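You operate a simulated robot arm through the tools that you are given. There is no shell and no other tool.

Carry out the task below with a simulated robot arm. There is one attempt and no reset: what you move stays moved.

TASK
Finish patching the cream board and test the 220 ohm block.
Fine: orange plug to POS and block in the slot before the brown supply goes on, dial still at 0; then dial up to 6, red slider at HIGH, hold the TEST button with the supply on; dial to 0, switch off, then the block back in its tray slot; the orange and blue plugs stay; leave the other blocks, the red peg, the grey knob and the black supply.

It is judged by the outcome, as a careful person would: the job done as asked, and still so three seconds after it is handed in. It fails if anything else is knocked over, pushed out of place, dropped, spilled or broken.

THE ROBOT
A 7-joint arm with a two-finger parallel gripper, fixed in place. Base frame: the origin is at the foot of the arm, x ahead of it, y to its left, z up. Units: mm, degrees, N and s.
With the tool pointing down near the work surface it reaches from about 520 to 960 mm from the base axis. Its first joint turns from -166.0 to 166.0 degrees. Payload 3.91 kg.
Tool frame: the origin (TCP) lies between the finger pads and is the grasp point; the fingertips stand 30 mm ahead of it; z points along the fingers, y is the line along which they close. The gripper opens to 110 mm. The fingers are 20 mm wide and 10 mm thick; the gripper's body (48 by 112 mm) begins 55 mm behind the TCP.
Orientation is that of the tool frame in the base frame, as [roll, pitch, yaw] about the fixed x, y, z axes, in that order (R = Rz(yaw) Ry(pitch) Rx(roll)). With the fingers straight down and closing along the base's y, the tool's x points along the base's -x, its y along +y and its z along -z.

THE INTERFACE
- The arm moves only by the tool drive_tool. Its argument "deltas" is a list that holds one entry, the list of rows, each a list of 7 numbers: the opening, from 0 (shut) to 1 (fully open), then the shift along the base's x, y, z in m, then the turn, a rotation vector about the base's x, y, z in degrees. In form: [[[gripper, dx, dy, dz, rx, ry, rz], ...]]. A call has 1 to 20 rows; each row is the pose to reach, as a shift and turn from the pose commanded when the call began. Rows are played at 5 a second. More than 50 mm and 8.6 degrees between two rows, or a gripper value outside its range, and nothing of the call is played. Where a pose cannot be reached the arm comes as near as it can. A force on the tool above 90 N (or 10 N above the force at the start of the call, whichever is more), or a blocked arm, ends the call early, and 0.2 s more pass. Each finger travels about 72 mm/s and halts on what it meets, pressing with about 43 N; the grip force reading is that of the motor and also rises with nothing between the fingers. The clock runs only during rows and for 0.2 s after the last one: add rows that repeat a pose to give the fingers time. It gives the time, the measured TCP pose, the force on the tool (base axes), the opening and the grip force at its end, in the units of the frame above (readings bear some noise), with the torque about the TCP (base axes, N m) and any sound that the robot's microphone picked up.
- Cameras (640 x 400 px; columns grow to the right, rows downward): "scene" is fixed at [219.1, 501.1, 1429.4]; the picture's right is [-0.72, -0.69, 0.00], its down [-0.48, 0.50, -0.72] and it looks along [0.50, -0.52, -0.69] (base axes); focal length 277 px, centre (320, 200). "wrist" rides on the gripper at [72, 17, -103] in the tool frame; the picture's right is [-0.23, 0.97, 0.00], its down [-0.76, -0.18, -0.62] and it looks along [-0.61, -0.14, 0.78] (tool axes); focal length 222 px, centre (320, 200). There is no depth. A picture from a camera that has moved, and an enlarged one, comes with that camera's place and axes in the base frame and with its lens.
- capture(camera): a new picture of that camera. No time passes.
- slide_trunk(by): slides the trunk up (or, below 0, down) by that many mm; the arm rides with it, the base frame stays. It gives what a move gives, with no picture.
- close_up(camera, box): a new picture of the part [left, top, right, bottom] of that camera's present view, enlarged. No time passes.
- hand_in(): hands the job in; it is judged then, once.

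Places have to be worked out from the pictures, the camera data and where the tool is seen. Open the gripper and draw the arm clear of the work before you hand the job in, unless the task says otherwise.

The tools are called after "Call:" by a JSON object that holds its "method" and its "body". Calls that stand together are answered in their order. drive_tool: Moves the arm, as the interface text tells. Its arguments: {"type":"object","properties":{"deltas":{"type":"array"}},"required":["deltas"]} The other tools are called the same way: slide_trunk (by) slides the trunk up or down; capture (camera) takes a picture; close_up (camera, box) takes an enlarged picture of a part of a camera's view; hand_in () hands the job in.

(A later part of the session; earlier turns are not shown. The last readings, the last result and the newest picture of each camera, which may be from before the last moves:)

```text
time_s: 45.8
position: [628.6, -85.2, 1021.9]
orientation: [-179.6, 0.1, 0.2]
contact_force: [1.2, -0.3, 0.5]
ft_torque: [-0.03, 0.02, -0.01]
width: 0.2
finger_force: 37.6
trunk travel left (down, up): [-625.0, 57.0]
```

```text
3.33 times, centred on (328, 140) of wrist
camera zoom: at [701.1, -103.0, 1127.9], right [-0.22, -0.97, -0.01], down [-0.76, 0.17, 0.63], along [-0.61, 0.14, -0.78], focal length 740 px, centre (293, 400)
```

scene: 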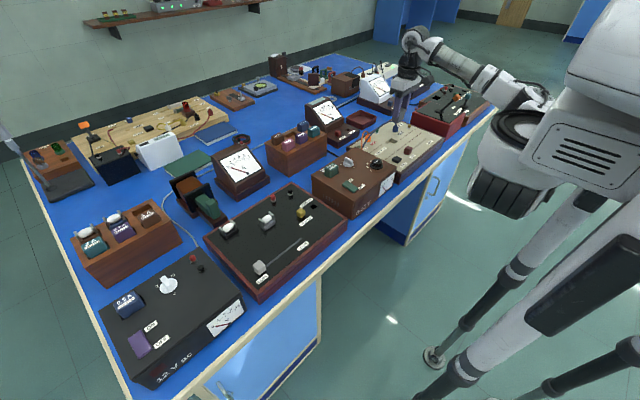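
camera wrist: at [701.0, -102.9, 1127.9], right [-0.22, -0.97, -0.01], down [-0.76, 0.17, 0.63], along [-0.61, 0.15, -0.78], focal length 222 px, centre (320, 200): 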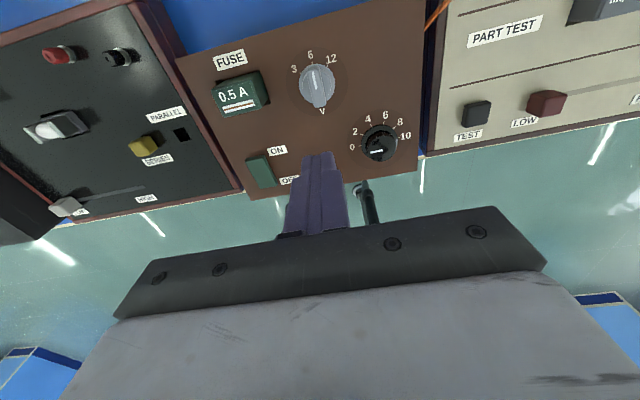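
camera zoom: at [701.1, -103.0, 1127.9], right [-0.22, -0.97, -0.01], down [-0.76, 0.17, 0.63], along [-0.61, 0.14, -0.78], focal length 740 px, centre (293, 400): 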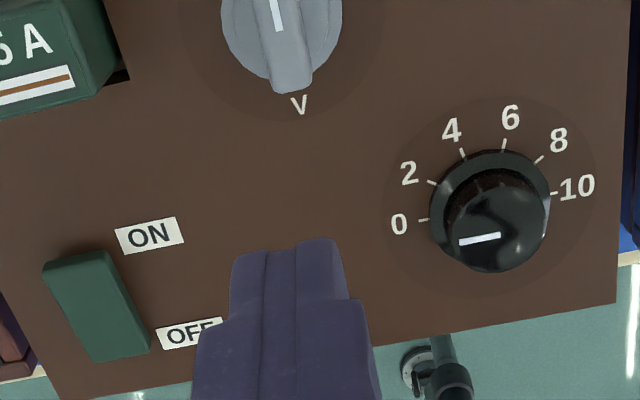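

The dial ticks fit a circle centred at (583.4, -141.5): 0 at +y, 18° per unit clockwise, panel z≈893. The rocker centre is about (578, -1.5) with its ON half toward +x. I'll move above the ON end with closed fingers.

Call:
{"method": "drive_tool", "body": {"deltas": [[[0, -0.012, 0.03, 0, 0, 0, 0], [0, -0.024, 0.06, -0.01, 0, 0, 0], [0, -0.034, 0.084, -0.04, 0, 0, 0], [0, -0.034, 0.084, -0.08, 0, 0, 0], [0, -0.034, 0.084, -0.08, 0, 0, 0]]]}}

Call:
{"method": "close_up", "body": {"camera": "wrist", "box": [224, 80, 416, 200]}}

Call:
{"method": "close_up", "body": {"camera": "scene", "box": [328, 160, 376, 190]}}

```text
time_s: 47.0
position: [592.2, -0.6, 947.5]
orientation: [180.0, 0.0, 0.2]
contact_force: [-0.7, 0.0, 0.3]
ft_torque: [0.0, -0.02, 0.05]
width: 0.1
finger_force: 37.5
trunk travel left (down, up): [-625.0, 57.0]
```

```text
3.33 times, centred on (320, 140) of wrist
camera zoom: at [664.5, -18.2, 1052.0], right [-0.23, -0.97, 0.0], down [-0.76, 0.18, 0.62], along [-0.61, 0.14, -0.78], focal length 740 px, centre (320, 400)
```

zoom: 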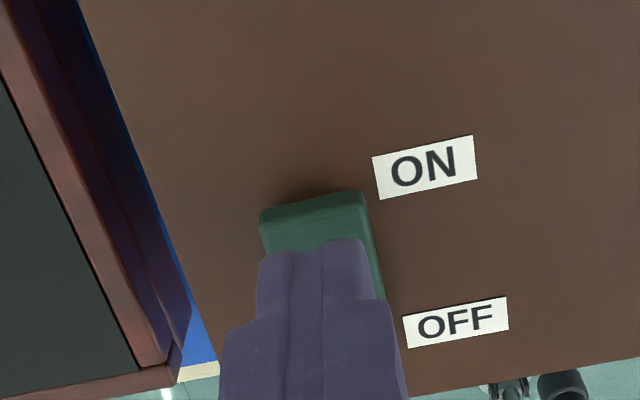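

```text
13.33 times, centred on (352, 175) of scene
camera zoom: at [219.1, 501.1, 1429.4], right [-0.72, -0.69, 0.0], down [-0.48, 0.5, -0.72], along [0.5, -0.52, -0.69], focal length 3693 px, centre (-107, 533)
```

zoom: 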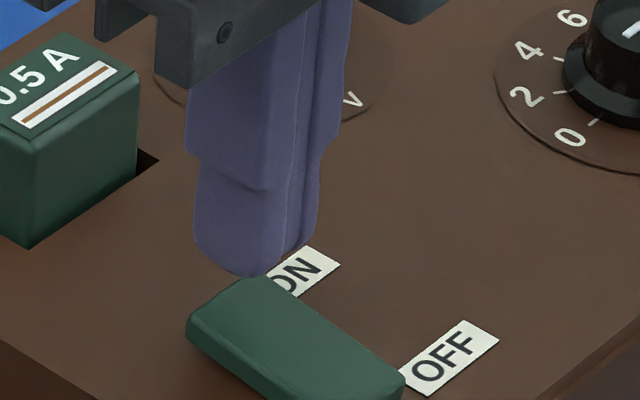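

The closed fingertips are above the ON half, about 14 mm from the pivot. I'm lowering gently onto it and listening for a click.

Call:
{"method": "drive_tool", "body": {"deltas": [[[0, 0.001, 0, -0.006, 0, 0, 0], [0, 0.001, 0, -0.012, 0, 0, 0], [0, 0.001, 0, -0.014, 0, 0, 0], [0, 0.001, 0, -0.016, 0, 0, 0]]]}}

Call:
{"method": "close_up", "body": {"camera": "scene", "box": [328, 160, 376, 190]}}

```text
time_s: 48.0
position: [593.7, -1.7, 929.8]
orientation: [-180.0, 0.0, 0.1]
contact_force: [0.7, -0.7, 0.7]
ft_torque: [0.0, -0.02, -0.01]
width: 0.1
finger_force: 37.4
trunk travel left (down, up): [-625.0, 57.0]
```

```text
13.33 times, centred on (352, 175) of scene
camera zoom: at [219.1, 501.1, 1429.4], right [-0.72, -0.69, 0.0], down [-0.48, 0.5, -0.72], along [0.5, -0.52, -0.69], focal length 3693 px, centre (-107, 533)
```

zoom: 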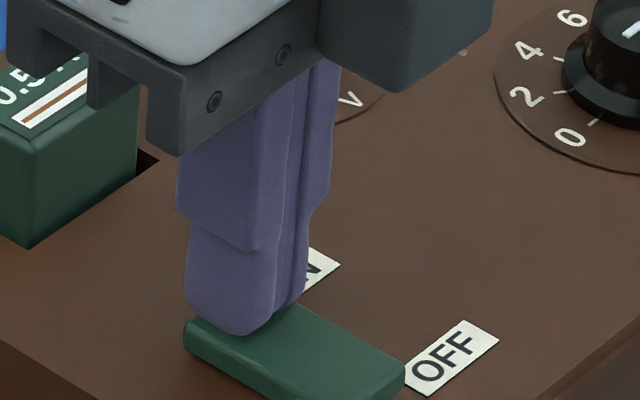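

The rocker is starting to tilt with hardly any force. I'll continue 1 mm at a time.

Call:
{"method": "drive_tool", "body": {"deltas": [[[0, 0, 0, -0.001, 0, 0, 0], [0, 0, 0, -0.002, 0, 0, 0], [0, 0, 0, -0.003, 0, 0, 0]]]}}

Call:
{"method": "close_up", "body": {"camera": "scene", "box": [328, 160, 376, 190]}}

```text
time_s: 48.8
position: [593.9, -0.1, 929.5]
orientation: [180.0, -0.1, 0.1]
contact_force: [2.1, -3.0, 29.1]
ft_torque: [-0.12, 0.23, 0.04]
width: 0.3
finger_force: 37.8
trunk travel left (down, up): [-625.0, 57.0]
```

```text
13.33 times, centred on (352, 175) of scene
camera zoom: at [219.1, 501.1, 1429.4], right [-0.72, -0.69, 0.0], down [-0.48, 0.5, -0.72], along [0.5, -0.52, -0.69], focal length 3693 px, centre (-107, 533)
```

zoom: 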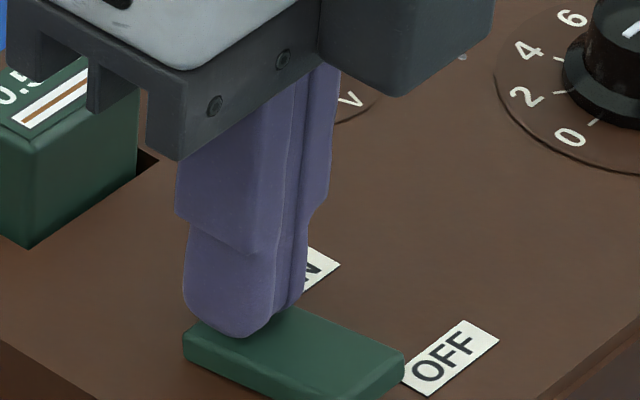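

29 N with no further motion means the rocker is at its stop. I'm lifting off to see whether it stays ON.

Call:
{"method": "drive_tool", "body": {"deltas": [[[0, 0, 0, 0.01, 0, 0, 0], [0, 0, 0, 0.04, 0, 0, 0], [0, 0, 0, 0.08, 0, 0, 0], [0, 0, 0, 0.09, 0, 0, 0]]]}}

Call:
{"method": "close_up", "body": {"camera": "scene", "box": [336, 168, 376, 193]}}

Call:
{"method": "close_up", "body": {"camera": "scene", "box": [312, 145, 408, 205]}}

Call:
{"method": "capture", "body": {"camera": "wrist"}}

```text
time_s: 49.8
position: [595.1, -1.4, 1017.6]
orientation: [180.0, 0.1, 0.2]
contact_force: [-0.2, -1.2, 0.7]
ft_torque: [0.04, -0.04, -0.01]
width: 0.0
finger_force: 37.4
trunk travel left (down, up): [-625.0, 57.0]
```

```text
16.00 times, centred on (356, 180) of scene
camera zoom: at [219.1, 501.1, 1429.4], right [-0.72, -0.69, 0.0], down [-0.48, 0.5, -0.72], along [0.5, -0.52, -0.69], focal length 4431 px, centre (-256, 512)
```

zoom: 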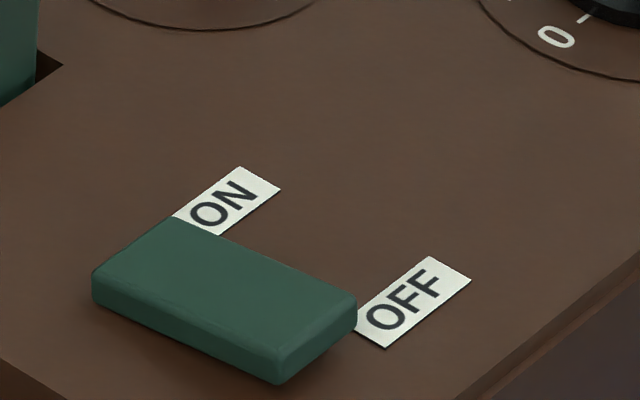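

```text
6.67 times, centred on (360, 175) of scene
camera zoom: at [219.1, 501.1, 1429.4], right [-0.72, -0.69, 0.0], down [-0.48, 0.5, -0.72], along [0.5, -0.52, -0.69], focal length 1846 px, centre (53, 367)
```

zoom: 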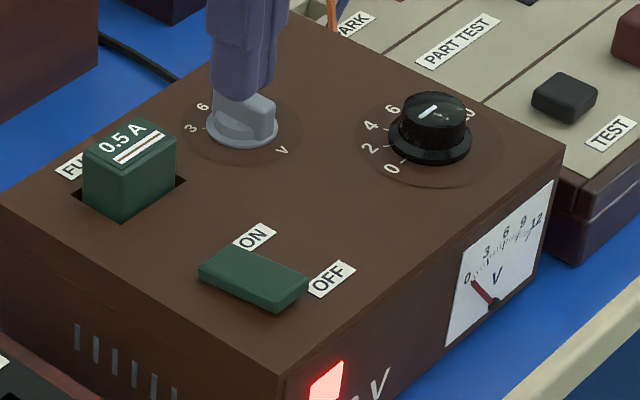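

```text
taken
camera wrist: at [667.3, -19.1, 1121.6], right [-0.22, -0.97, 0.0], down [-0.76, 0.18, 0.62], along [-0.61, 0.14, -0.78], focal length 222 px, centre (320, 200)
```

wrist: 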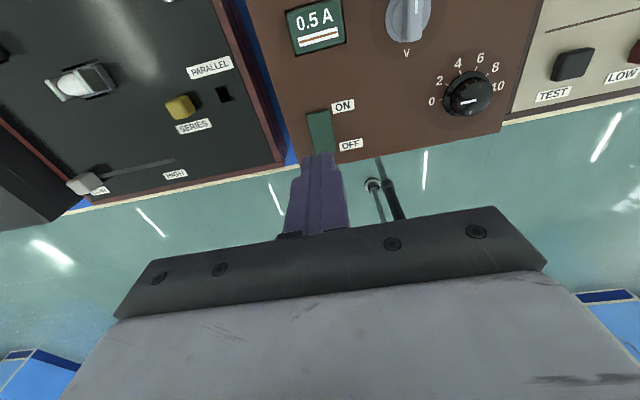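

The rocker stays ON and the red lamp is lit. Next is the dial: I'll hover over the black knob with about 50 mm opening and check the centring.

Call:
{"method": "drive_tool", "body": {"deltas": [[[0.2, -0.003, -0.035, 0, 0, 0, 0], [0.45, -0.006, -0.07, 0, 0, 0, 0], [0.45, -0.009, -0.105, 0, 0, 0, 0], [0.45, -0.0116, -0.14, 0, 0, 0, 0], [0.45, -0.0116, -0.14, -0.03, 0, 0, 0], [0.45, -0.0116, -0.14, -0.055, 0, 0, 0], [0.45, -0.0116, -0.14, -0.055, 0, 0, 0]]]}}

Call:
{"method": "close_up", "body": {"camera": "wrist", "box": [240, 90, 400, 190]}}

Call:
{"method": "close_up", "body": {"camera": "scene", "box": [352, 140, 400, 170]}}

```text
time_s: 50.6
position: [595.2, -36.8, 1013.5]
orientation: [-179.3, 0.4, 9.1]
contact_force: [0.2, -0.6, 0.1]
ft_torque: [0.01, -0.01, -0.02]
width: 49.4
finger_force: 0.1
trunk travel left (down, up): [-625.0, 57.0]
stopped in row 3: the arm was blocked; the commanded pose is now the measured one
```

```text
4.00 times, centred on (320, 140) of wrist
camera zoom: at [669.7, -44.2, 1117.5], right [-0.07, -1.0, -0.01], down [-0.77, 0.05, 0.63], along [-0.63, 0.05, -0.77], focal length 888 px, centre (320, 440)
```

zoom: 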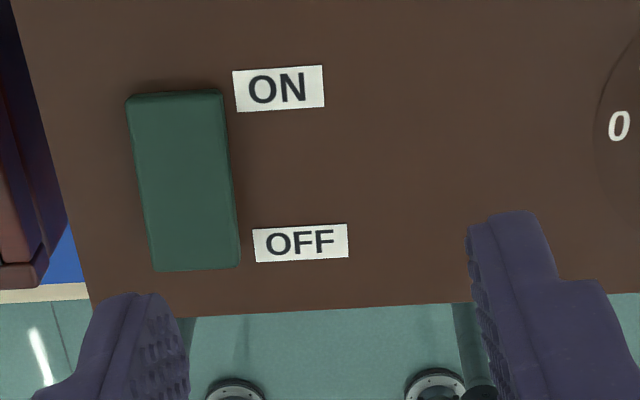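

```text
13.33 times, centred on (376, 155) of scene
camera zoom: at [219.1, 501.1, 1429.4], right [-0.72, -0.69, 0.0], down [-0.48, 0.5, -0.72], along [0.5, -0.52, -0.69], focal length 3693 px, centre (-427, 800)
```

zoom: 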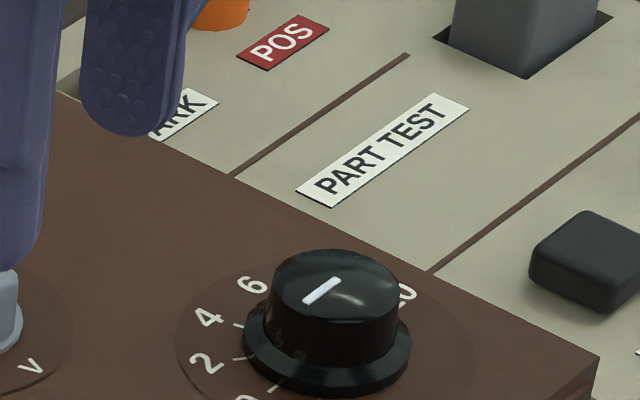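

The arm reports being blocked in row 3 with the yaw at 9.1° and no force at the tool. I need to see the whole arm before moving on.

Call:
{"method": "capture", "body": {"camera": "scene"}}

Call:
{"method": "capture", "body": {"camera": "wrist"}}

Call:
{"method": "close_up", "body": {"camera": "scene", "box": [320, 20, 640, 220]}}

```text
taken
```

scene: 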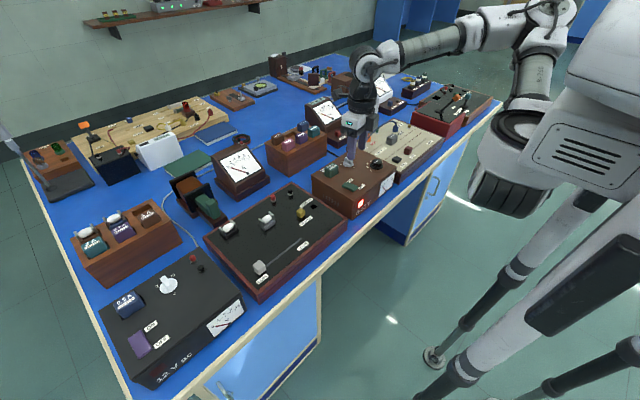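

```text
taken
camera wrist: at [669.7, -44.2, 1117.5], right [-0.07, -1.0, -0.01], down [-0.77, 0.05, 0.63], along [-0.63, 0.05, -0.77], focal length 222 px, centre (320, 200)
```

wrist: 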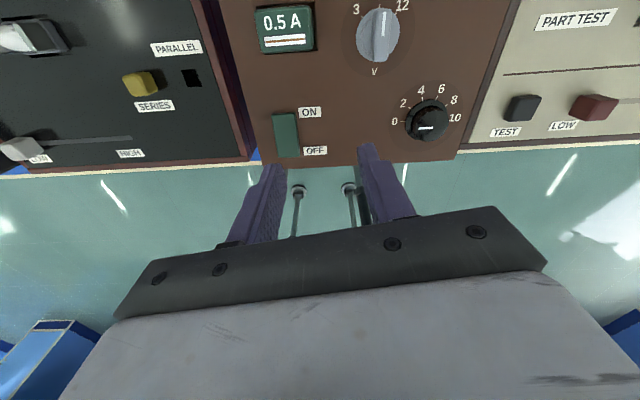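

```text
2.00 times, centred on (480, 120) of scene
camera zoom: at [219.1, 501.1, 1429.4], right [-0.72, -0.69, 0.0], down [-0.48, 0.5, -0.72], along [0.5, -0.52, -0.69], focal length 554 px, centre (0, 360)
```

zoom: 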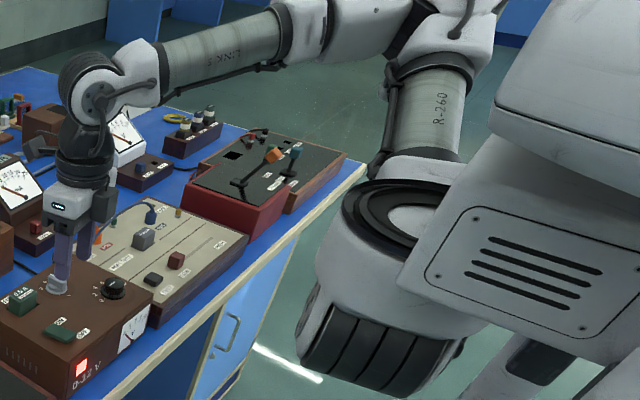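

The elbow has swung far out to the -y side, a side effect of the half turn. I'll unwind toward the natural yaw of 180°, starting with a small counter-clockwise test turn here in free space.

Call:
{"method": "drive_tool", "body": {"deltas": [[[0.45, 0, 0, 0, -0.3, -0.2, 5], [0.45, 0, 0, 0.003, -0.6, -0.5, 11], [0.45, 0, 0, 0.006, -0.6, -0.5, 18], [0.45, 0, 0, 0.006, -0.6, -0.5, 25]]]}}

Call:
{"method": "close_up", "body": {"camera": "scene", "box": [320, 0, 640, 200]}}

```text
time_s: 51.6
position: [594.4, -37.3, 1019.1]
orientation: [179.7, 0.2, 34.1]
contact_force: [-1.1, -0.9, 0.9]
ft_torque: [-0.03, 0.03, 0.02]
width: 49.7
finger_force: 0.1
trunk travel left (down, up): [-625.0, 57.0]
```

```text
2.00 times, centred on (480, 100) of scene
camera zoom: at [219.1, 501.1, 1429.4], right [-0.72, -0.69, 0.0], down [-0.48, 0.5, -0.72], along [0.5, -0.52, -0.69], focal length 554 px, centre (0, 400)
```

zoom: 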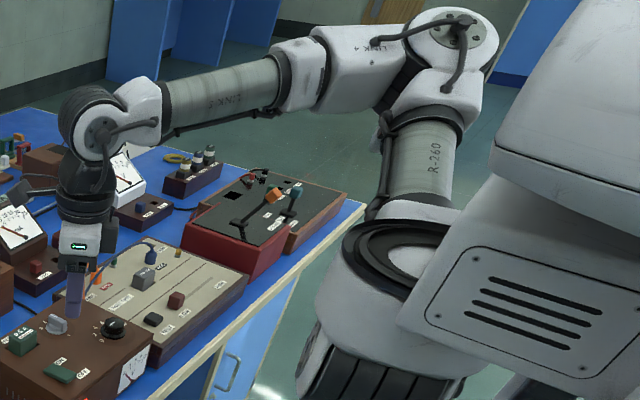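

Counter-clockwise works freely, so usable yaw here is roughly 0–190°. I'll keep turning to about 140° while moving slowly over to the knob at (583, -141.5), so there's room to turn it 108° clockwise.

Call:
{"method": "drive_tool", "body": {"deltas": [[[0.45, 0, 0, 0, 0, 0, 6.6], [0.45, 0, 0, 0, 0, 0, 13.2], [0.45, 0, 0, 0, 0, 0, 19.8], [0.45, 0, -0.004, 0, 0, 0, 26.4], [0.45, -0.001, -0.012, 0, 0, 0, 33], [0.45, -0.002, -0.02, 0, 0, 0, 39.6], [0.45, -0.003, -0.028, 0, 0, 0, 46.2], [0.45, -0.004, -0.036, 0, 0, 0, 52.8], [0.45, -0.005, -0.044, 0, 0, 0, 59.4], [0.45, -0.006, -0.052, 0, 0, 0, 66], [0.45, -0.007, -0.06, 0, 0, 0, 72.6], [0.45, -0.008, -0.07, 0, 0, 0, 79.2], [0.45, -0.009, -0.08, 0, 0, 0, 85.8], [0.45, -0.01, -0.09, 0, 0, 0, 92.4], [0.45, -0.011, -0.098, 0, 0, 0, 99], [0.45, -0.0115, -0.104, 0, 0, 0, 105.9], [0.45, -0.0115, -0.104, 0, 0, 0, 105.9]]]}}

Call:
{"method": "capture", "body": {"camera": "wrist"}}

Call:
{"method": "close_up", "body": {"camera": "scene", "box": [320, 0, 640, 200]}}

```text
time_s: 55.2
position: [583.1, -143.0, 1020.0]
orientation: [179.7, 0.2, 140.1]
contact_force: [-0.6, 0.7, 0.5]
ft_torque: [0.01, 0.01, 0.02]
width: 49.7
finger_force: 0.2
trunk travel left (down, up): [-625.0, 57.0]
```

```text
taken
camera wrist: at [537.4, -84.4, 1124.4], right [0.8, 0.6, 0.01], down [0.47, -0.63, 0.63], along [0.38, -0.5, -0.78], focal length 222 px, centre (320, 200)
```

wrist: 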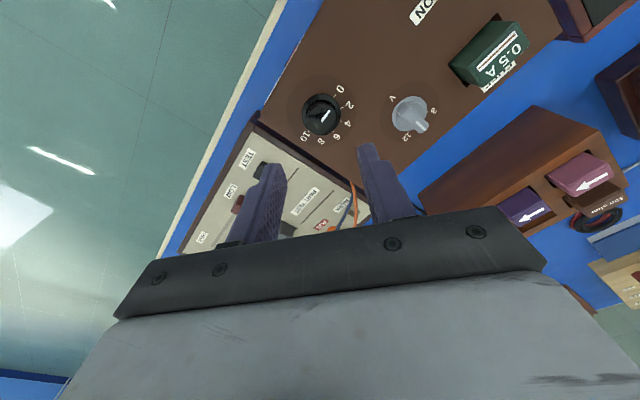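

```text
2.00 times, centred on (480, 100) of scene
camera zoom: at [219.1, 501.1, 1429.4], right [-0.72, -0.69, 0.0], down [-0.48, 0.5, -0.72], along [0.5, -0.52, -0.69], focal length 554 px, centre (0, 400)
```

zoom: 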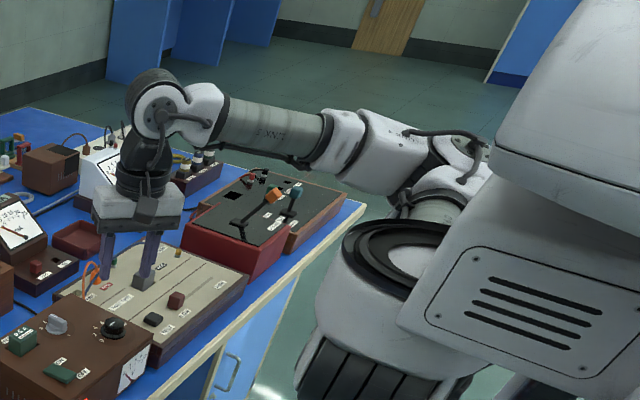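

The knob is in the clear view now. Zooming to check its centring under the tool axis.

Call:
{"method": "close_up", "body": {"camera": "wrist", "box": [280, 80, 376, 140]}}

Call:
{"method": "close_up", "body": {"camera": "scene", "box": [340, 110, 404, 150]}}

```text
6.67 times, centred on (328, 110) of wrist
camera zoom: at [537.4, -84.4, 1124.4], right [0.8, 0.6, 0.01], down [0.47, -0.63, 0.63], along [0.38, -0.5, -0.78], focal length 1481 px, centre (267, 800)
```

zoom: 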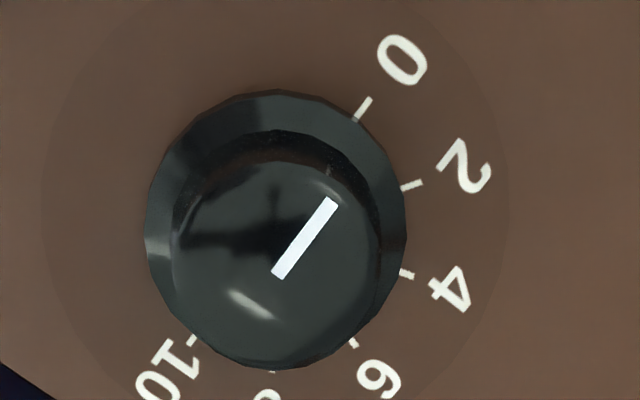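

```text
10.00 times, centred on (372, 130) of scene
camera zoom: at [219.1, 501.1, 1429.4], right [-0.72, -0.69, 0.0], down [-0.48, 0.5, -0.72], along [0.5, -0.52, -0.69], focal length 2770 px, centre (-200, 900)
```

zoom: 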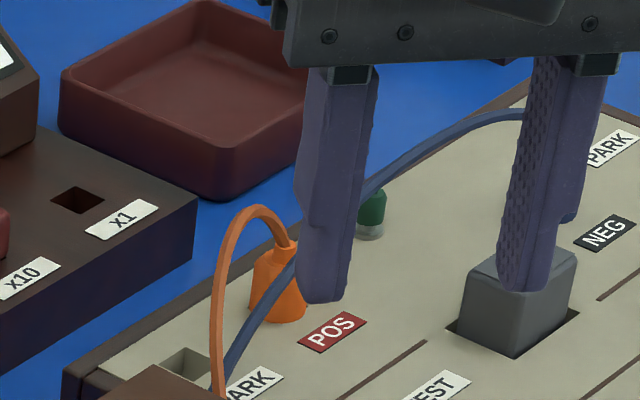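

The knob centre is about 2.2 mm toward +y from the tool axis, and the pointer is exactly on 0. I'll correct that and the small tilt, and come down to just above the knob.

Call:
{"method": "drive_tool", "body": {"deltas": [[[0.45, 0, 0.0022, -0.02, -0.1, 0.35, 0], [0.45, 0, 0.0022, -0.045, -0.1, 0.35, 0], [0.45, 0, 0.0022, -0.065, -0.1, 0.35, 0], [0.45, 0, 0.0022, -0.065, -0.1, 0.35, 0]]]}}

Call:
{"method": "close_up", "body": {"camera": "wrist", "box": [240, 90, 400, 190]}}

Call:
{"method": "close_up", "body": {"camera": "scene", "box": [344, 130, 408, 170]}}

```text
time_s: 56.2
position: [581.6, -139.2, 952.8]
orientation: [-180.0, 0.1, 140.0]
contact_force: [0.3, -0.1, 0.7]
ft_torque: [0.02, -0.04, 0.0]
width: 49.5
finger_force: 0.1
trunk travel left (down, up): [-625.0, 57.0]
```

```text
4.00 times, centred on (320, 140) of wrist
camera zoom: at [537.9, -80.8, 1057.9], right [0.8, 0.6, 0.0], down [0.47, -0.63, 0.62], along [0.37, -0.5, -0.78], focal length 888 px, centre (320, 440)
```

zoom: 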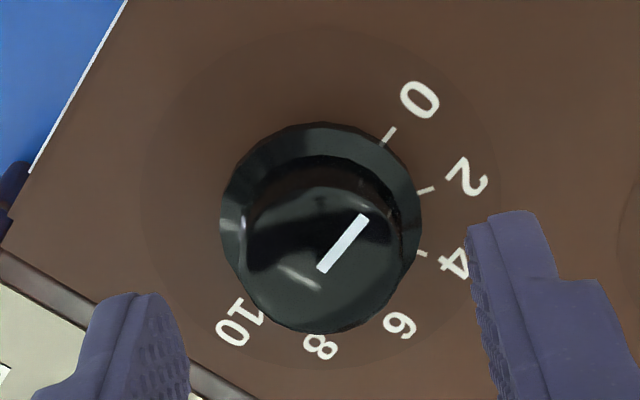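

```text
10.00 times, centred on (376, 150) of scene
camera zoom: at [219.1, 501.1, 1429.4], right [-0.72, -0.69, 0.0], down [-0.48, 0.5, -0.72], along [0.5, -0.52, -0.69], focal length 2770 px, centre (-240, 700)
```

zoom: 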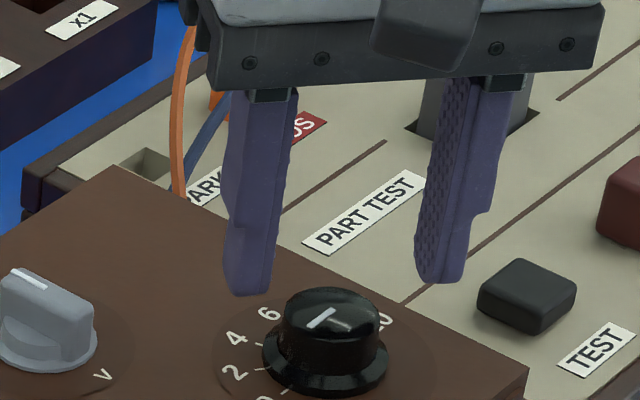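

The knob is centred within 1 mm. I'll lower so the tips sit just above the flange and close on the knob body.

Call:
{"method": "drive_tool", "body": {"deltas": [[[0.45, 0, 0, -0.01, 0, 0, 0], [0.45, 0, 0, -0.021, 0, 0, 0], [0.4, 0, 0, -0.021, 0, 0, 0], [0.3, 0, 0, -0.021, 0, 0, 0], [0.2, 0, 0, -0.021, 0, 0, 0], [0.2, 0, 0, -0.021, 0, 0, 0]]]}}

Call:
{"method": "close_up", "body": {"camera": "wrist", "box": [240, 90, 400, 190]}}

Call:
{"method": "close_up", "body": {"camera": "scene", "box": [352, 140, 400, 170]}}

```text
time_s: 57.6
position: [582.9, -140.4, 932.7]
orientation: [180.0, 0.1, 140.1]
contact_force: [0.0, -0.3, -2.1]
ft_torque: [-0.14, -0.43, -0.03]
width: 31.8
finger_force: 44.9
trunk travel left (down, up): [-625.0, 57.0]
```

```text
4.00 times, centred on (320, 140) of wrist
camera zoom: at [537.9, -81.2, 1037.8], right [0.8, 0.6, 0.0], down [0.47, -0.62, 0.62], along [0.37, -0.5, -0.78], focal length 888 px, centre (320, 440)
```

zoom: 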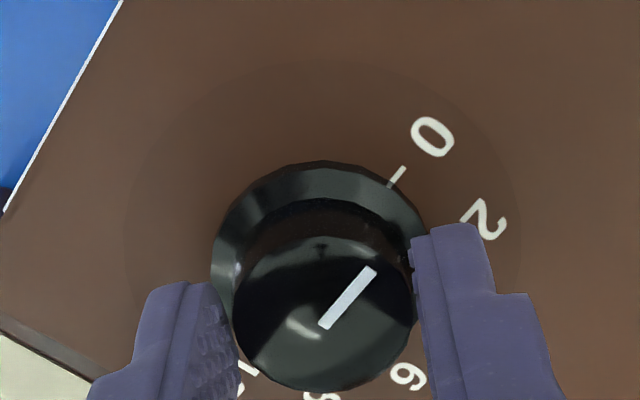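

```text
13.33 times, centred on (376, 155) of scene
camera zoom: at [219.1, 501.1, 1429.4], right [-0.72, -0.69, 0.0], down [-0.48, 0.5, -0.72], along [0.5, -0.52, -0.69], focal length 3693 px, centre (-427, 800)
```

zoom: 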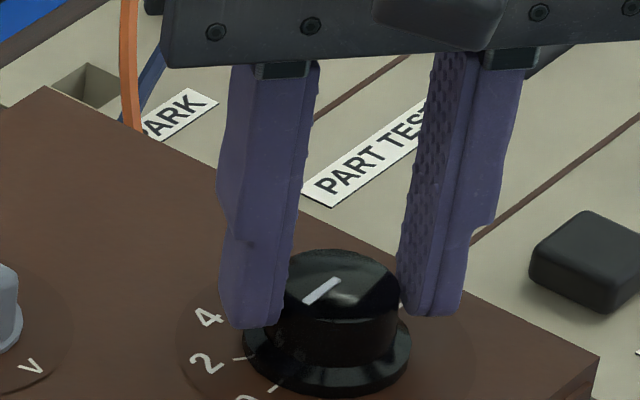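

Gripped at 31.8 mm. I'm turning clockwise 54° first, then checking that the pointer follows.

Call:
{"method": "drive_tool", "body": {"deltas": [[[0.2, 0, 0, 0, 0, 0, -6], [0.2, 0, 0, 0, 0, 0, -12], [0.2, 0, 0, 0, 0, 0, -18], [0.2, 0, 0, 0, 0, 0, -24], [0.2, 0, 0, 0, 0, 0, -30], [0.2, 0, 0, 0, 0, 0, -36], [0.2, 0, 0, 0, 0, 0, -42], [0.2, 0, 0, 0, 0, 0, -48], [0.2, 0, 0, 0, 0, 0, -54], [0.2, 0, 0, 0, 0, 0, -54]]]}}

Call:
{"method": "close_up", "body": {"camera": "wrist", "box": [240, 90, 400, 190]}}

Call:
{"method": "close_up", "body": {"camera": "scene", "box": [352, 140, 416, 180]}}

```text
time_s: 59.8
position: [583.1, -138.5, 931.9]
orientation: [-179.9, 0.0, 85.9]
contact_force: [7.8, 7.6, -11.6]
ft_torque: [0.21, -0.53, 0.0]
width: 31.7
finger_force: 44.7
trunk travel left (down, up): [-625.0, 57.0]
```

```text
4.00 times, centred on (320, 140) of wrist
camera zoom: at [606.1, -69.2, 1037.9], right [0.96, -0.3, 0.0], down [-0.23, -0.75, 0.62], along [-0.19, -0.6, -0.78], focal length 888 px, centre (320, 440)
```

zoom: 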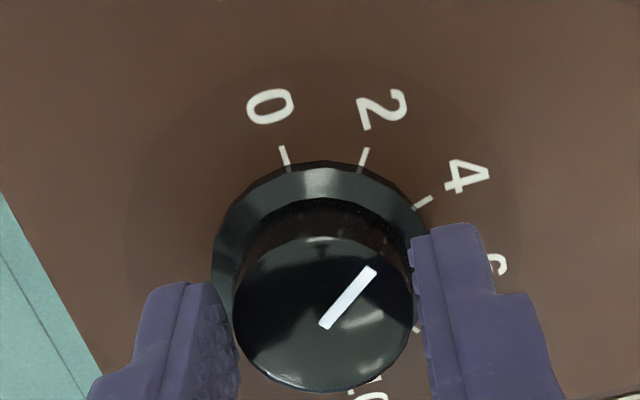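

```text
10.00 times, centred on (384, 160) of scene
camera zoom: at [219.1, 501.1, 1429.4], right [-0.72, -0.69, 0.0], down [-0.48, 0.5, -0.72], along [0.5, -0.52, -0.69], focal length 2770 px, centre (-320, 600)
```

zoom: 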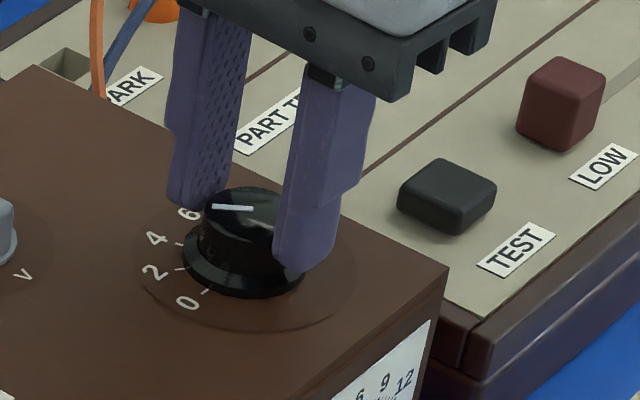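

The pointer turned with the gripper to 3. Another 54° puts it at 6.

Call:
{"method": "drive_tool", "body": {"deltas": [[[0.2, 0, 0, 0, 0, 0, -6], [0.2, 0, 0, 0, 0, 0, -12], [0.2, 0, 0, 0, 0, 0, -18], [0.2, 0, 0, 0, 0, 0, -24], [0.2, 0, 0, 0, 0, 0, -30], [0.2, 0, 0, 0, 0, 0, -36], [0.2, 0, 0, 0, 0, 0, -42], [0.2, 0, 0, 0, 0, 0, -48], [0.2, 0, 0, 0, 0, 0, -54], [0.2, 0, 0, 0, 0, 0, -54]]]}}

Call:
{"method": "close_up", "body": {"camera": "wrist", "box": [240, 90, 400, 190]}}

Call:
{"method": "close_up", "body": {"camera": "scene", "box": [352, 150, 416, 190]}}

```text
time_s: 62.0
position: [585.0, -138.8, 933.5]
orientation: [-179.9, 0.1, 32.0]
contact_force: [22.1, 6.1, -10.3]
ft_torque: [-0.2, -0.59, 0.02]
width: 31.5
finger_force: 44.8
trunk travel left (down, up): [-625.0, 57.0]
```

```text
4.00 times, centred on (320, 140) of wrist
camera zoom: at [655.7, -117.0, 1037.9], right [0.32, -0.95, 0.0], down [-0.74, -0.25, 0.62], along [-0.59, -0.2, -0.78], focal length 888 px, centre (320, 440)
```

zoom: 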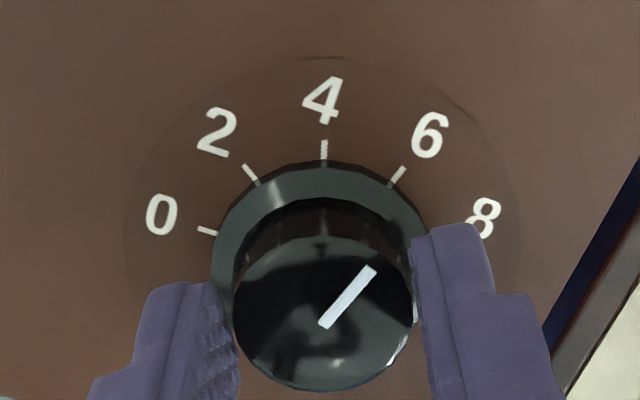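

```text
10.00 times, centred on (384, 170) of scene
camera zoom: at [219.1, 501.1, 1429.4], right [-0.72, -0.69, 0.0], down [-0.48, 0.5, -0.72], along [0.5, -0.52, -0.69], focal length 2770 px, centre (-320, 500)
```

zoom: 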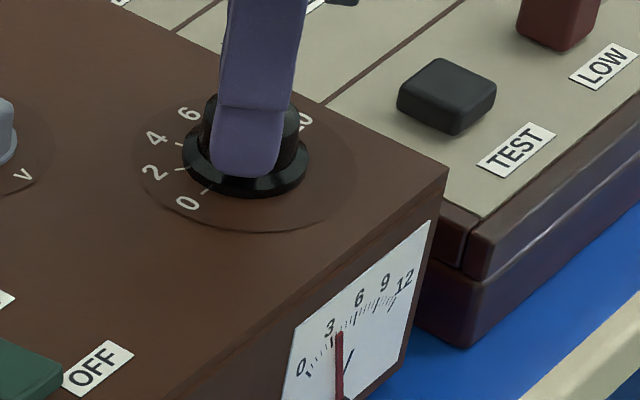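

The 6 tick is now exactly where the 0 tick was relative to the pointer, so the dial reads 6, and the voltmeter has risen. I'll release and lift.

Call:
{"method": "drive_tool", "body": {"deltas": [[[0.32, 0, 0, 0, 0, 0, 0], [0.45, 0, 0, 0, 0, 0, 0], [0.45, 0, 0, 0, 0, 0, 0], [0.45, 0, 0, 0.02, 0, 0, 0], [0.45, 0, 0, 0.05, 0, 0, 0], [0.45, 0, 0, 0.085, 0, 0, 0], [0.45, 0, 0, 0.085, 0, 0, 0]]]}}

Call:
{"method": "capture", "body": {"camera": "wrist"}}

Call:
{"method": "close_up", "body": {"camera": "scene", "box": [344, 140, 440, 200]}}

```text
time_s: 63.6
position: [584.0, -140.8, 1019.0]
orientation: [-179.9, 0.1, 32.0]
contact_force: [-0.8, 0.7, 0.0]
ft_torque: [-0.02, 0.02, -0.01]
width: 49.7
finger_force: 0.1
trunk travel left (down, up): [-625.0, 57.0]
```

```text
taken
camera wrist: at [653.8, -117.8, 1124.3], right [0.32, -0.95, 0.0], down [-0.74, -0.25, 0.62], along [-0.59, -0.2, -0.78], focal length 222 px, centre (320, 200)
```

wrist: 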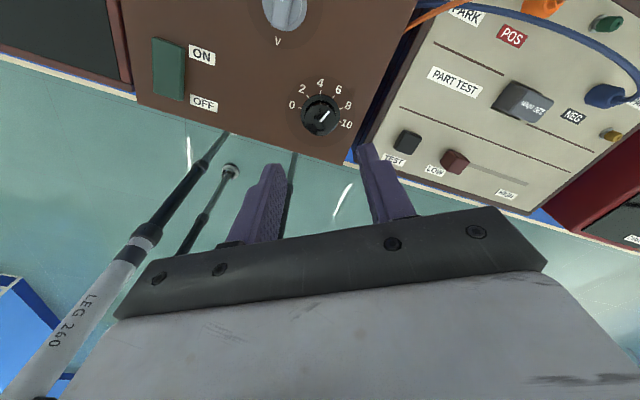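

```text
6.67 times, centred on (392, 170) of scene
camera zoom: at [219.1, 501.1, 1429.4], right [-0.72, -0.69, 0.0], down [-0.48, 0.5, -0.72], along [0.5, -0.52, -0.69], focal length 1846 px, centre (-160, 400)
```

zoom: 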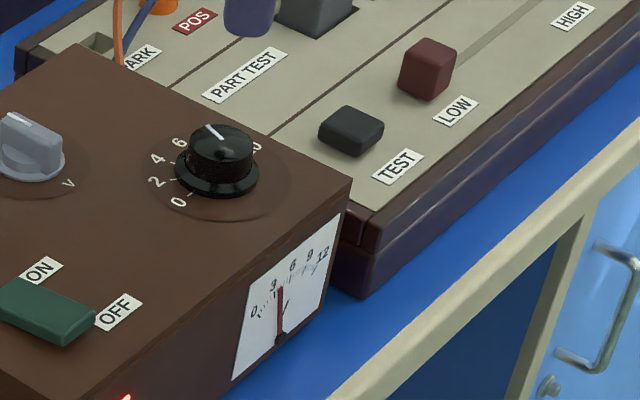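

The dial reads 6 with the voltmeter up. Next is the red slider, so I'm zooming on the slider, its track and the TEST button from here.

Call:
{"method": "close_up", "body": {"camera": "wrist", "box": [380, 110, 572, 230]}}

Call:
{"method": "close_up", "body": {"camera": "wrist", "box": [280, 70, 376, 130]}}

Call:
{"method": "close_up", "body": {"camera": "scene", "box": [388, 130, 436, 160]}}

```text
3.33 times, centred on (476, 170) of wrist
camera zoom: at [653.8, -117.8, 1124.3], right [0.32, -0.95, 0.0], down [-0.74, -0.25, 0.62], along [-0.59, -0.2, -0.78], focal length 740 px, centre (-200, 300)
```

zoom: 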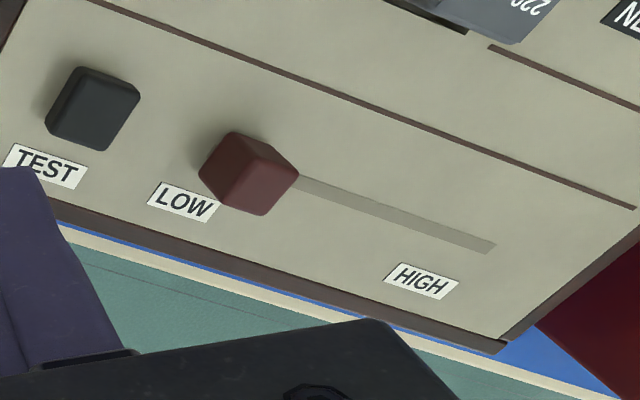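

```text
6.67 times, centred on (328, 100) of wrist
camera zoom: at [653.8, -117.8, 1124.3], right [0.32, -0.95, 0.0], down [-0.74, -0.25, 0.62], along [-0.59, -0.2, -0.78], focal length 1481 px, centre (267, 867)
```

zoom: 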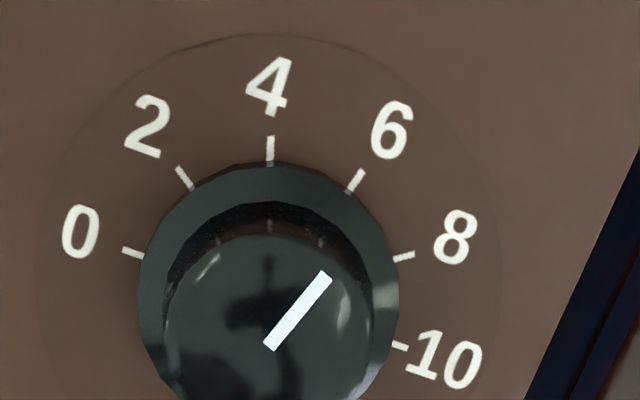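

```text
13.33 times, centred on (412, 145) of scene
camera zoom: at [219.1, 501.1, 1429.4], right [-0.72, -0.69, 0.0], down [-0.48, 0.5, -0.72], along [0.5, -0.52, -0.69], focal length 3693 px, centre (-907, 933)
```

zoom: 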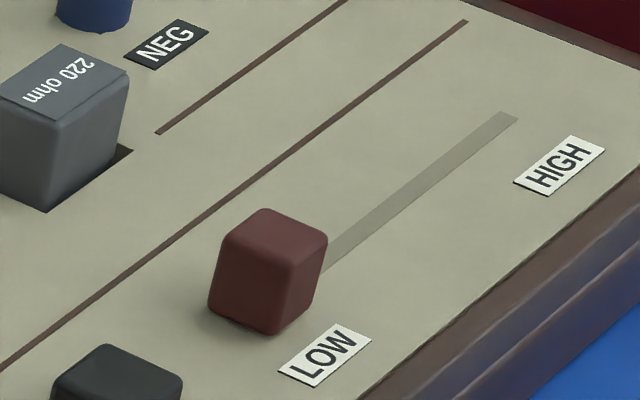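

The dial pointer computes to -17.5°, against -18° for the 6 mark, so it's set. The slider sits near (577, -337), about 20 mm tall, and the track runs along y to about -468. I'll go over it turning to yaw 0.

Call:
{"method": "drive_tool", "body": {"deltas": [[[0.45, -0.001, -0.02, 0, 0, 0, -3], [0.45, -0.002, -0.045, 0, 0, 0, -7], [0.45, -0.003, -0.07, 0, 0, 0, -11], [0.45, -0.004, -0.095, 0, 0, 0, -15], [0.45, -0.005, -0.12, 0, 0, 0, -19], [0.45, -0.006, -0.145, 0, 0, 0, -24], [0.45, -0.007, -0.17, 0, 0, 0, -28], [0.45, -0.007, -0.196, 0, 0, 0, -32], [0.45, -0.007, -0.196, -0.03, 0, 0, -32], [0.45, -0.007, -0.196, -0.05, 0, 0, -32], [0.45, -0.007, -0.196, -0.05, 0, 0, -32]]]}}

Call:
{"method": "capture", "body": {"camera": "wrist"}}

Call:
{"method": "close_up", "body": {"camera": "wrist", "box": [240, 90, 400, 190]}}

Call:
{"method": "close_up", "body": {"camera": "scene", "box": [380, 120, 444, 160]}}

```text
time_s: 66.0
position: [574.3, -336.4, 966.5]
orientation: [179.9, 0.1, -0.1]
contact_force: [-0.2, 0.6, 0.5]
ft_torque: [-0.01, -0.02, -0.02]
width: 49.6
finger_force: 0.1
trunk travel left (down, up): [-625.0, 57.0]
```

```text
taken
camera wrist: at [647.2, -353.9, 1071.8], right [-0.23, -0.97, 0.0], down [-0.76, 0.18, 0.62], along [-0.61, 0.14, -0.78], focal length 222 px, centre (320, 200)
```

wrist: 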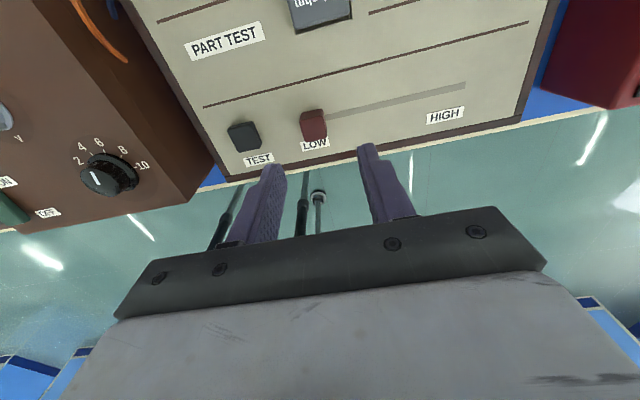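

```text
4.00 times, centred on (320, 140) of wrist
camera zoom: at [647.2, -353.9, 1071.8], right [-0.23, -0.97, 0.0], down [-0.76, 0.18, 0.62], along [-0.61, 0.14, -0.78], focal length 888 px, centre (320, 440)
```

zoom: 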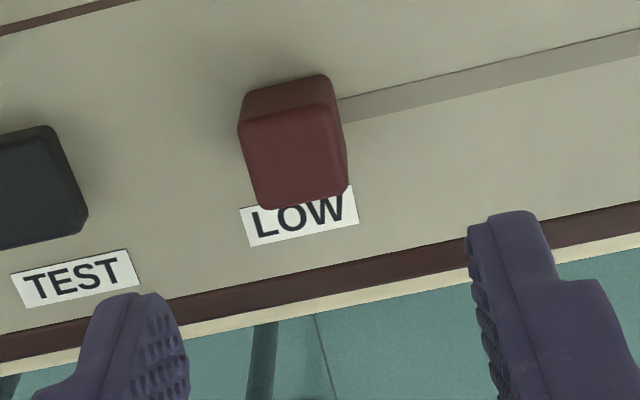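

```text
10.00 times, centred on (412, 140) of scene
camera zoom: at [219.1, 501.1, 1429.4], right [-0.72, -0.69, 0.0], down [-0.48, 0.5, -0.72], along [0.5, -0.52, -0.69], focal length 2770 px, centre (-600, 800)
```

zoom: 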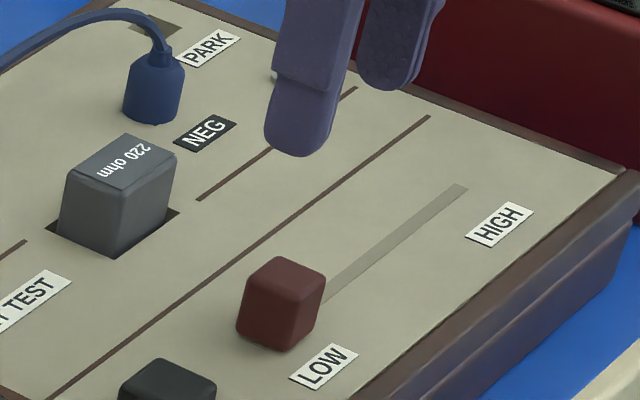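

The slider cube is about 22 mm wide with its centre at (573.5, -331). I'll shift over it and lower so it sits between the fingers, tips above the board.

Call:
{"method": "drive_tool", "body": {"deltas": [[[0.45, -0.0015, 0.0057, 0, 0, 0, 0], [0.45, -0.0015, 0.0057, -0.03, 0, 0, 0], [0.45, -0.0015, 0.0057, -0.055, 0, 0, 0], [0.45, -0.0015, 0.0057, -0.07, 0, 0, 0], [0.45, -0.0015, 0.0057, -0.077, 0, 0, 0], [0.45, -0.0015, 0.0057, -0.077, 0, 0, 0]]]}}

Call:
{"method": "close_up", "body": {"camera": "wrist", "box": [224, 90, 416, 210]}}

Call:
{"method": "close_up", "body": {"camera": "scene", "box": [380, 125, 444, 165]}}

```text
time_s: 67.4
position: [574.9, -332.2, 892.4]
orientation: [180.0, 0.2, -0.1]
contact_force: [-0.9, -0.4, -0.8]
ft_torque: [0.01, -0.03, 0.0]
width: 49.3
finger_force: 0.1
trunk travel left (down, up): [-625.0, 57.0]
```

```text
3.33 times, centred on (320, 150) of wrist
camera zoom: at [647.1, -350.5, 997.0], right [-0.23, -0.97, 0.0], down [-0.76, 0.18, 0.62], along [-0.61, 0.14, -0.78], focal length 740 px, centre (320, 367)
```

zoom: 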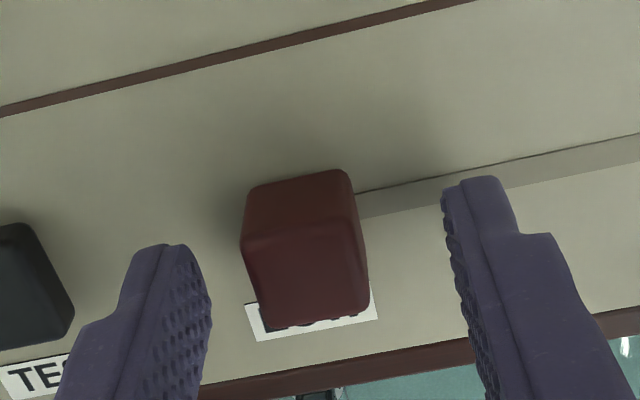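

```text
10.00 times, centred on (412, 145) of scene
camera zoom: at [219.1, 501.1, 1429.4], right [-0.72, -0.69, 0.0], down [-0.48, 0.5, -0.72], along [0.5, -0.52, -0.69], focal length 2770 px, centre (-600, 750)
```

zoom: 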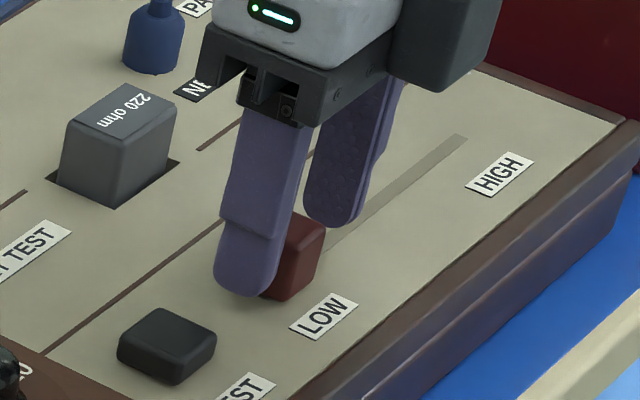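

The slider is centred between the fingers. I'll lower 3 mm, close on it, then drag it 60 mm toward HIGH.

Call:
{"method": "drive_tool", "body": {"deltas": [[[0.45, 0, 0, -0.003, 0, 0, 0], [0.35, 0, 0, -0.003, 0, 0, 0], [0.22, 0, 0, -0.003, 0, 0, 0], [0.1, 0, 0, -0.003, 0, 0, 0], [0.1, 0, 0, -0.003, 0, 0, 0], [0.1, 0, -0.01, -0.003, 0, 0, 0], [0.1, 0, -0.02, -0.003, 0, 0, 0], [0.1, 0, -0.03, -0.003, 0, 0, 0], [0.1, 0, -0.04, -0.003, 0, 0, 0], [0.1, 0, -0.05, -0.003, 0, 0, 0], [0.1, 0, -0.06, -0.003, 0, 0, 0]]]}}

Call:
{"method": "close_up", "body": {"camera": "wrist", "box": [224, 90, 416, 210]}}

Call:
{"method": "close_up", "body": {"camera": "scene", "box": [380, 120, 444, 160]}}

```text
time_s: 69.8
position: [575.1, -390.1, 889.6]
orientation: [179.9, -0.1, 0.0]
contact_force: [-2.8, -0.1, 14.5]
ft_torque: [0.01, 0.9, -0.03]
width: 22.0
finger_force: 45.6
trunk travel left (down, up): [-625.0, 57.0]
```

```text
3.33 times, centred on (320, 150) of wrist
camera zoom: at [647.2, -408.3, 994.1], right [-0.23, -0.97, 0.0], down [-0.76, 0.18, 0.62], along [-0.61, 0.14, -0.78], focal length 740 px, centre (320, 367)
```

zoom: 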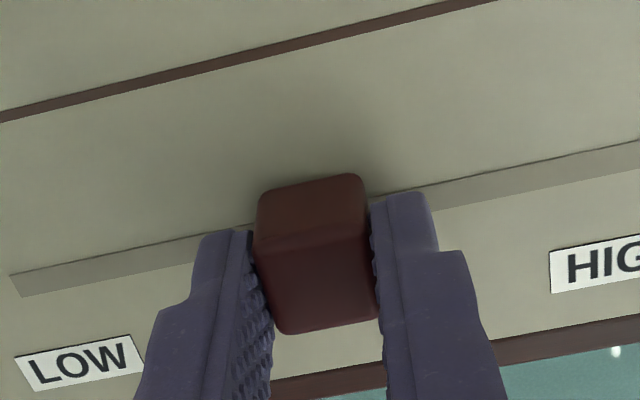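

```text
10.00 times, centred on (412, 140) of scene
camera zoom: at [219.1, 501.1, 1429.4], right [-0.72, -0.69, 0.0], down [-0.48, 0.5, -0.72], along [0.5, -0.52, -0.69], focal length 2770 px, centre (-600, 800)
```

zoom: 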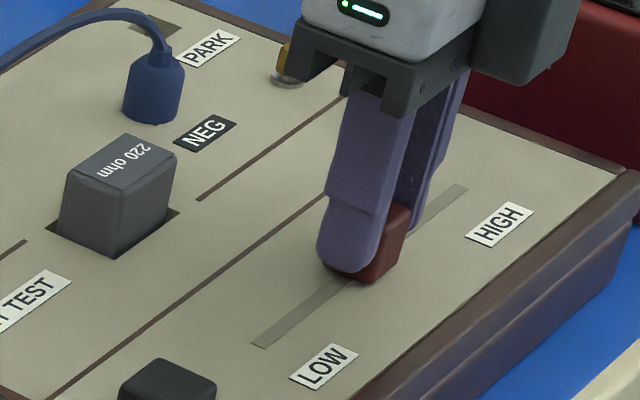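

It slides easily. The track ends imply the HIGH stop is about 68 mm further, so I'll continue, slowing near the end.

Call:
{"method": "drive_tool", "body": {"deltas": [[[0.1, 0, -0.01, 0, 0, 0, 0], [0.1, 0, -0.02, 0, 0, 0, 0], [0.1, 0, -0.03, 0, 0, 0, 0], [0.1, 0, -0.04, 0, 0, 0, 0], [0.1, 0, -0.05, 0, 0, 0, 0], [0.1, 0, -0.057, 0, 0, 0, 0], [0.1, 0, -0.062, 0, 0, 0, 0], [0.1, 0, -0.065, 0, 0, 0, 0], [0.1, 0, -0.067, 0, 0, 0, 0]]]}}

Call:
{"method": "close_up", "body": {"camera": "wrist", "box": [224, 90, 416, 210]}}

Call:
{"method": "close_up", "body": {"camera": "scene", "box": [380, 115, 444, 155]}}

```text
time_s: 71.8
position: [574.6, -449.9, 888.9]
orientation: [-179.4, 0.1, 0.3]
contact_force: [-18.4, 48.9, 2.1]
ft_torque: [0.31, -0.38, -0.34]
width: 22.0
finger_force: 44.6
trunk travel left (down, up): [-625.0, 57.0]
```

```text
3.33 times, centred on (320, 150) of wrist
camera zoom: at [647.7, -468.7, 993.6], right [-0.22, -0.98, -0.01], down [-0.76, 0.17, 0.63], along [-0.61, 0.15, -0.78], focal length 740 px, centre (320, 367)
```

zoom: 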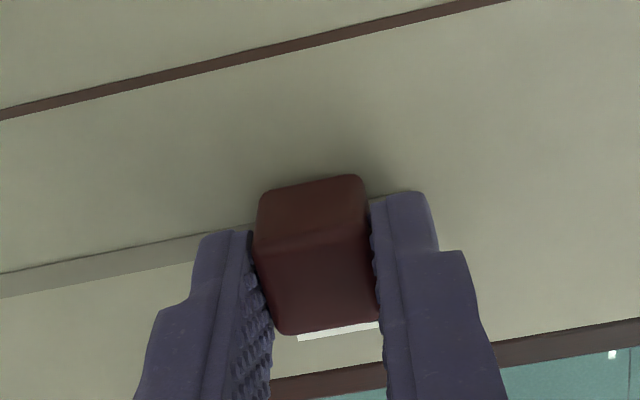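

```text
10.00 times, centred on (412, 135) of scene
camera zoom: at [219.1, 501.1, 1429.4], right [-0.72, -0.69, 0.0], down [-0.48, 0.5, -0.72], along [0.5, -0.52, -0.69], focal length 2770 px, centre (-600, 850)
```

zoom: 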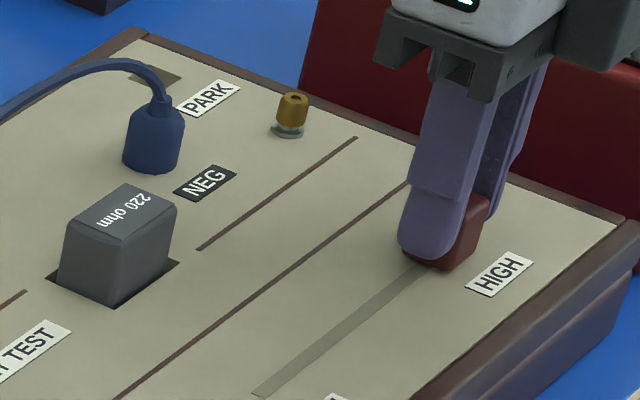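

A 49 N push-back at y≈-450 means the slider is at its HIGH stop. I'll relieve the push, open and lift off.

Call:
{"method": "drive_tool", "body": {"deltas": [[[0.1, 0, 0.003, 0, 0, 0, 0], [0.1, 0, 0.006, 0, 0, 0, 0], [0.25, 0, 0.007, 0, 0, 0, 0], [0.4, 0, 0.007, 0, 0, 0, 0], [0.45, 0, 0.007, 0, 0, 0, 0], [0.45, 0, 0.007, 0.015, 0, 0, 0], [0.45, 0, 0.007, 0.04, 0, 0, 0], [0.45, 0, 0.007, 0.08, 0, 0, 0], [0.45, 0, 0.007, 0.1, 0, 0, 0]]]}}

Call:
{"method": "capture", "body": {"camera": "wrist"}}

Call:
{"method": "close_up", "body": {"camera": "scene", "box": [380, 115, 444, 155]}}

```text
time_s: 73.8
position: [575.7, -447.9, 988.4]
orientation: [-180.0, 0.2, 0.0]
contact_force: [0.6, -0.1, -0.4]
ft_torque: [0.0, 0.01, -0.01]
width: 49.6
finger_force: 0.1
trunk travel left (down, up): [-625.0, 57.0]
```

```text
taken
camera wrist: at [648.2, -467.1, 1093.3], right [-0.23, -0.97, 0.0], down [-0.76, 0.18, 0.62], along [-0.61, 0.14, -0.78], focal length 222 px, centre (320, 200)
```

wrist: 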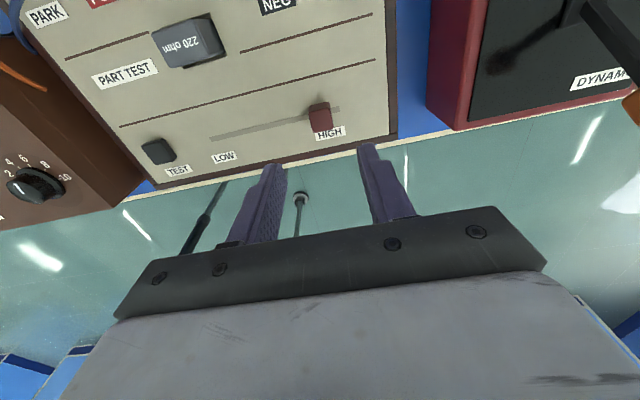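

```text
10.00 times, centred on (412, 135) of scene
camera zoom: at [219.1, 501.1, 1429.4], right [-0.72, -0.69, 0.0], down [-0.48, 0.5, -0.72], along [0.5, -0.52, -0.69], focal length 2770 px, centre (-600, 850)
```

zoom: 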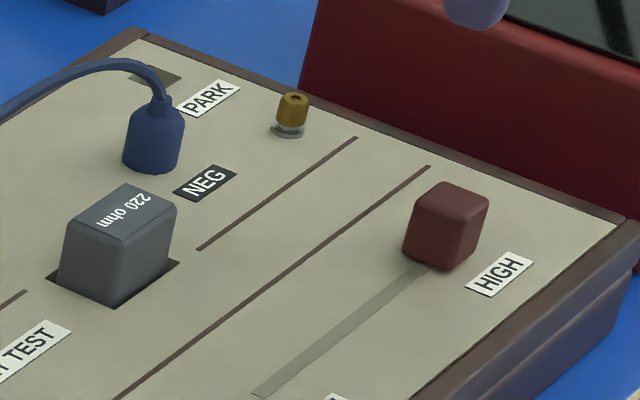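

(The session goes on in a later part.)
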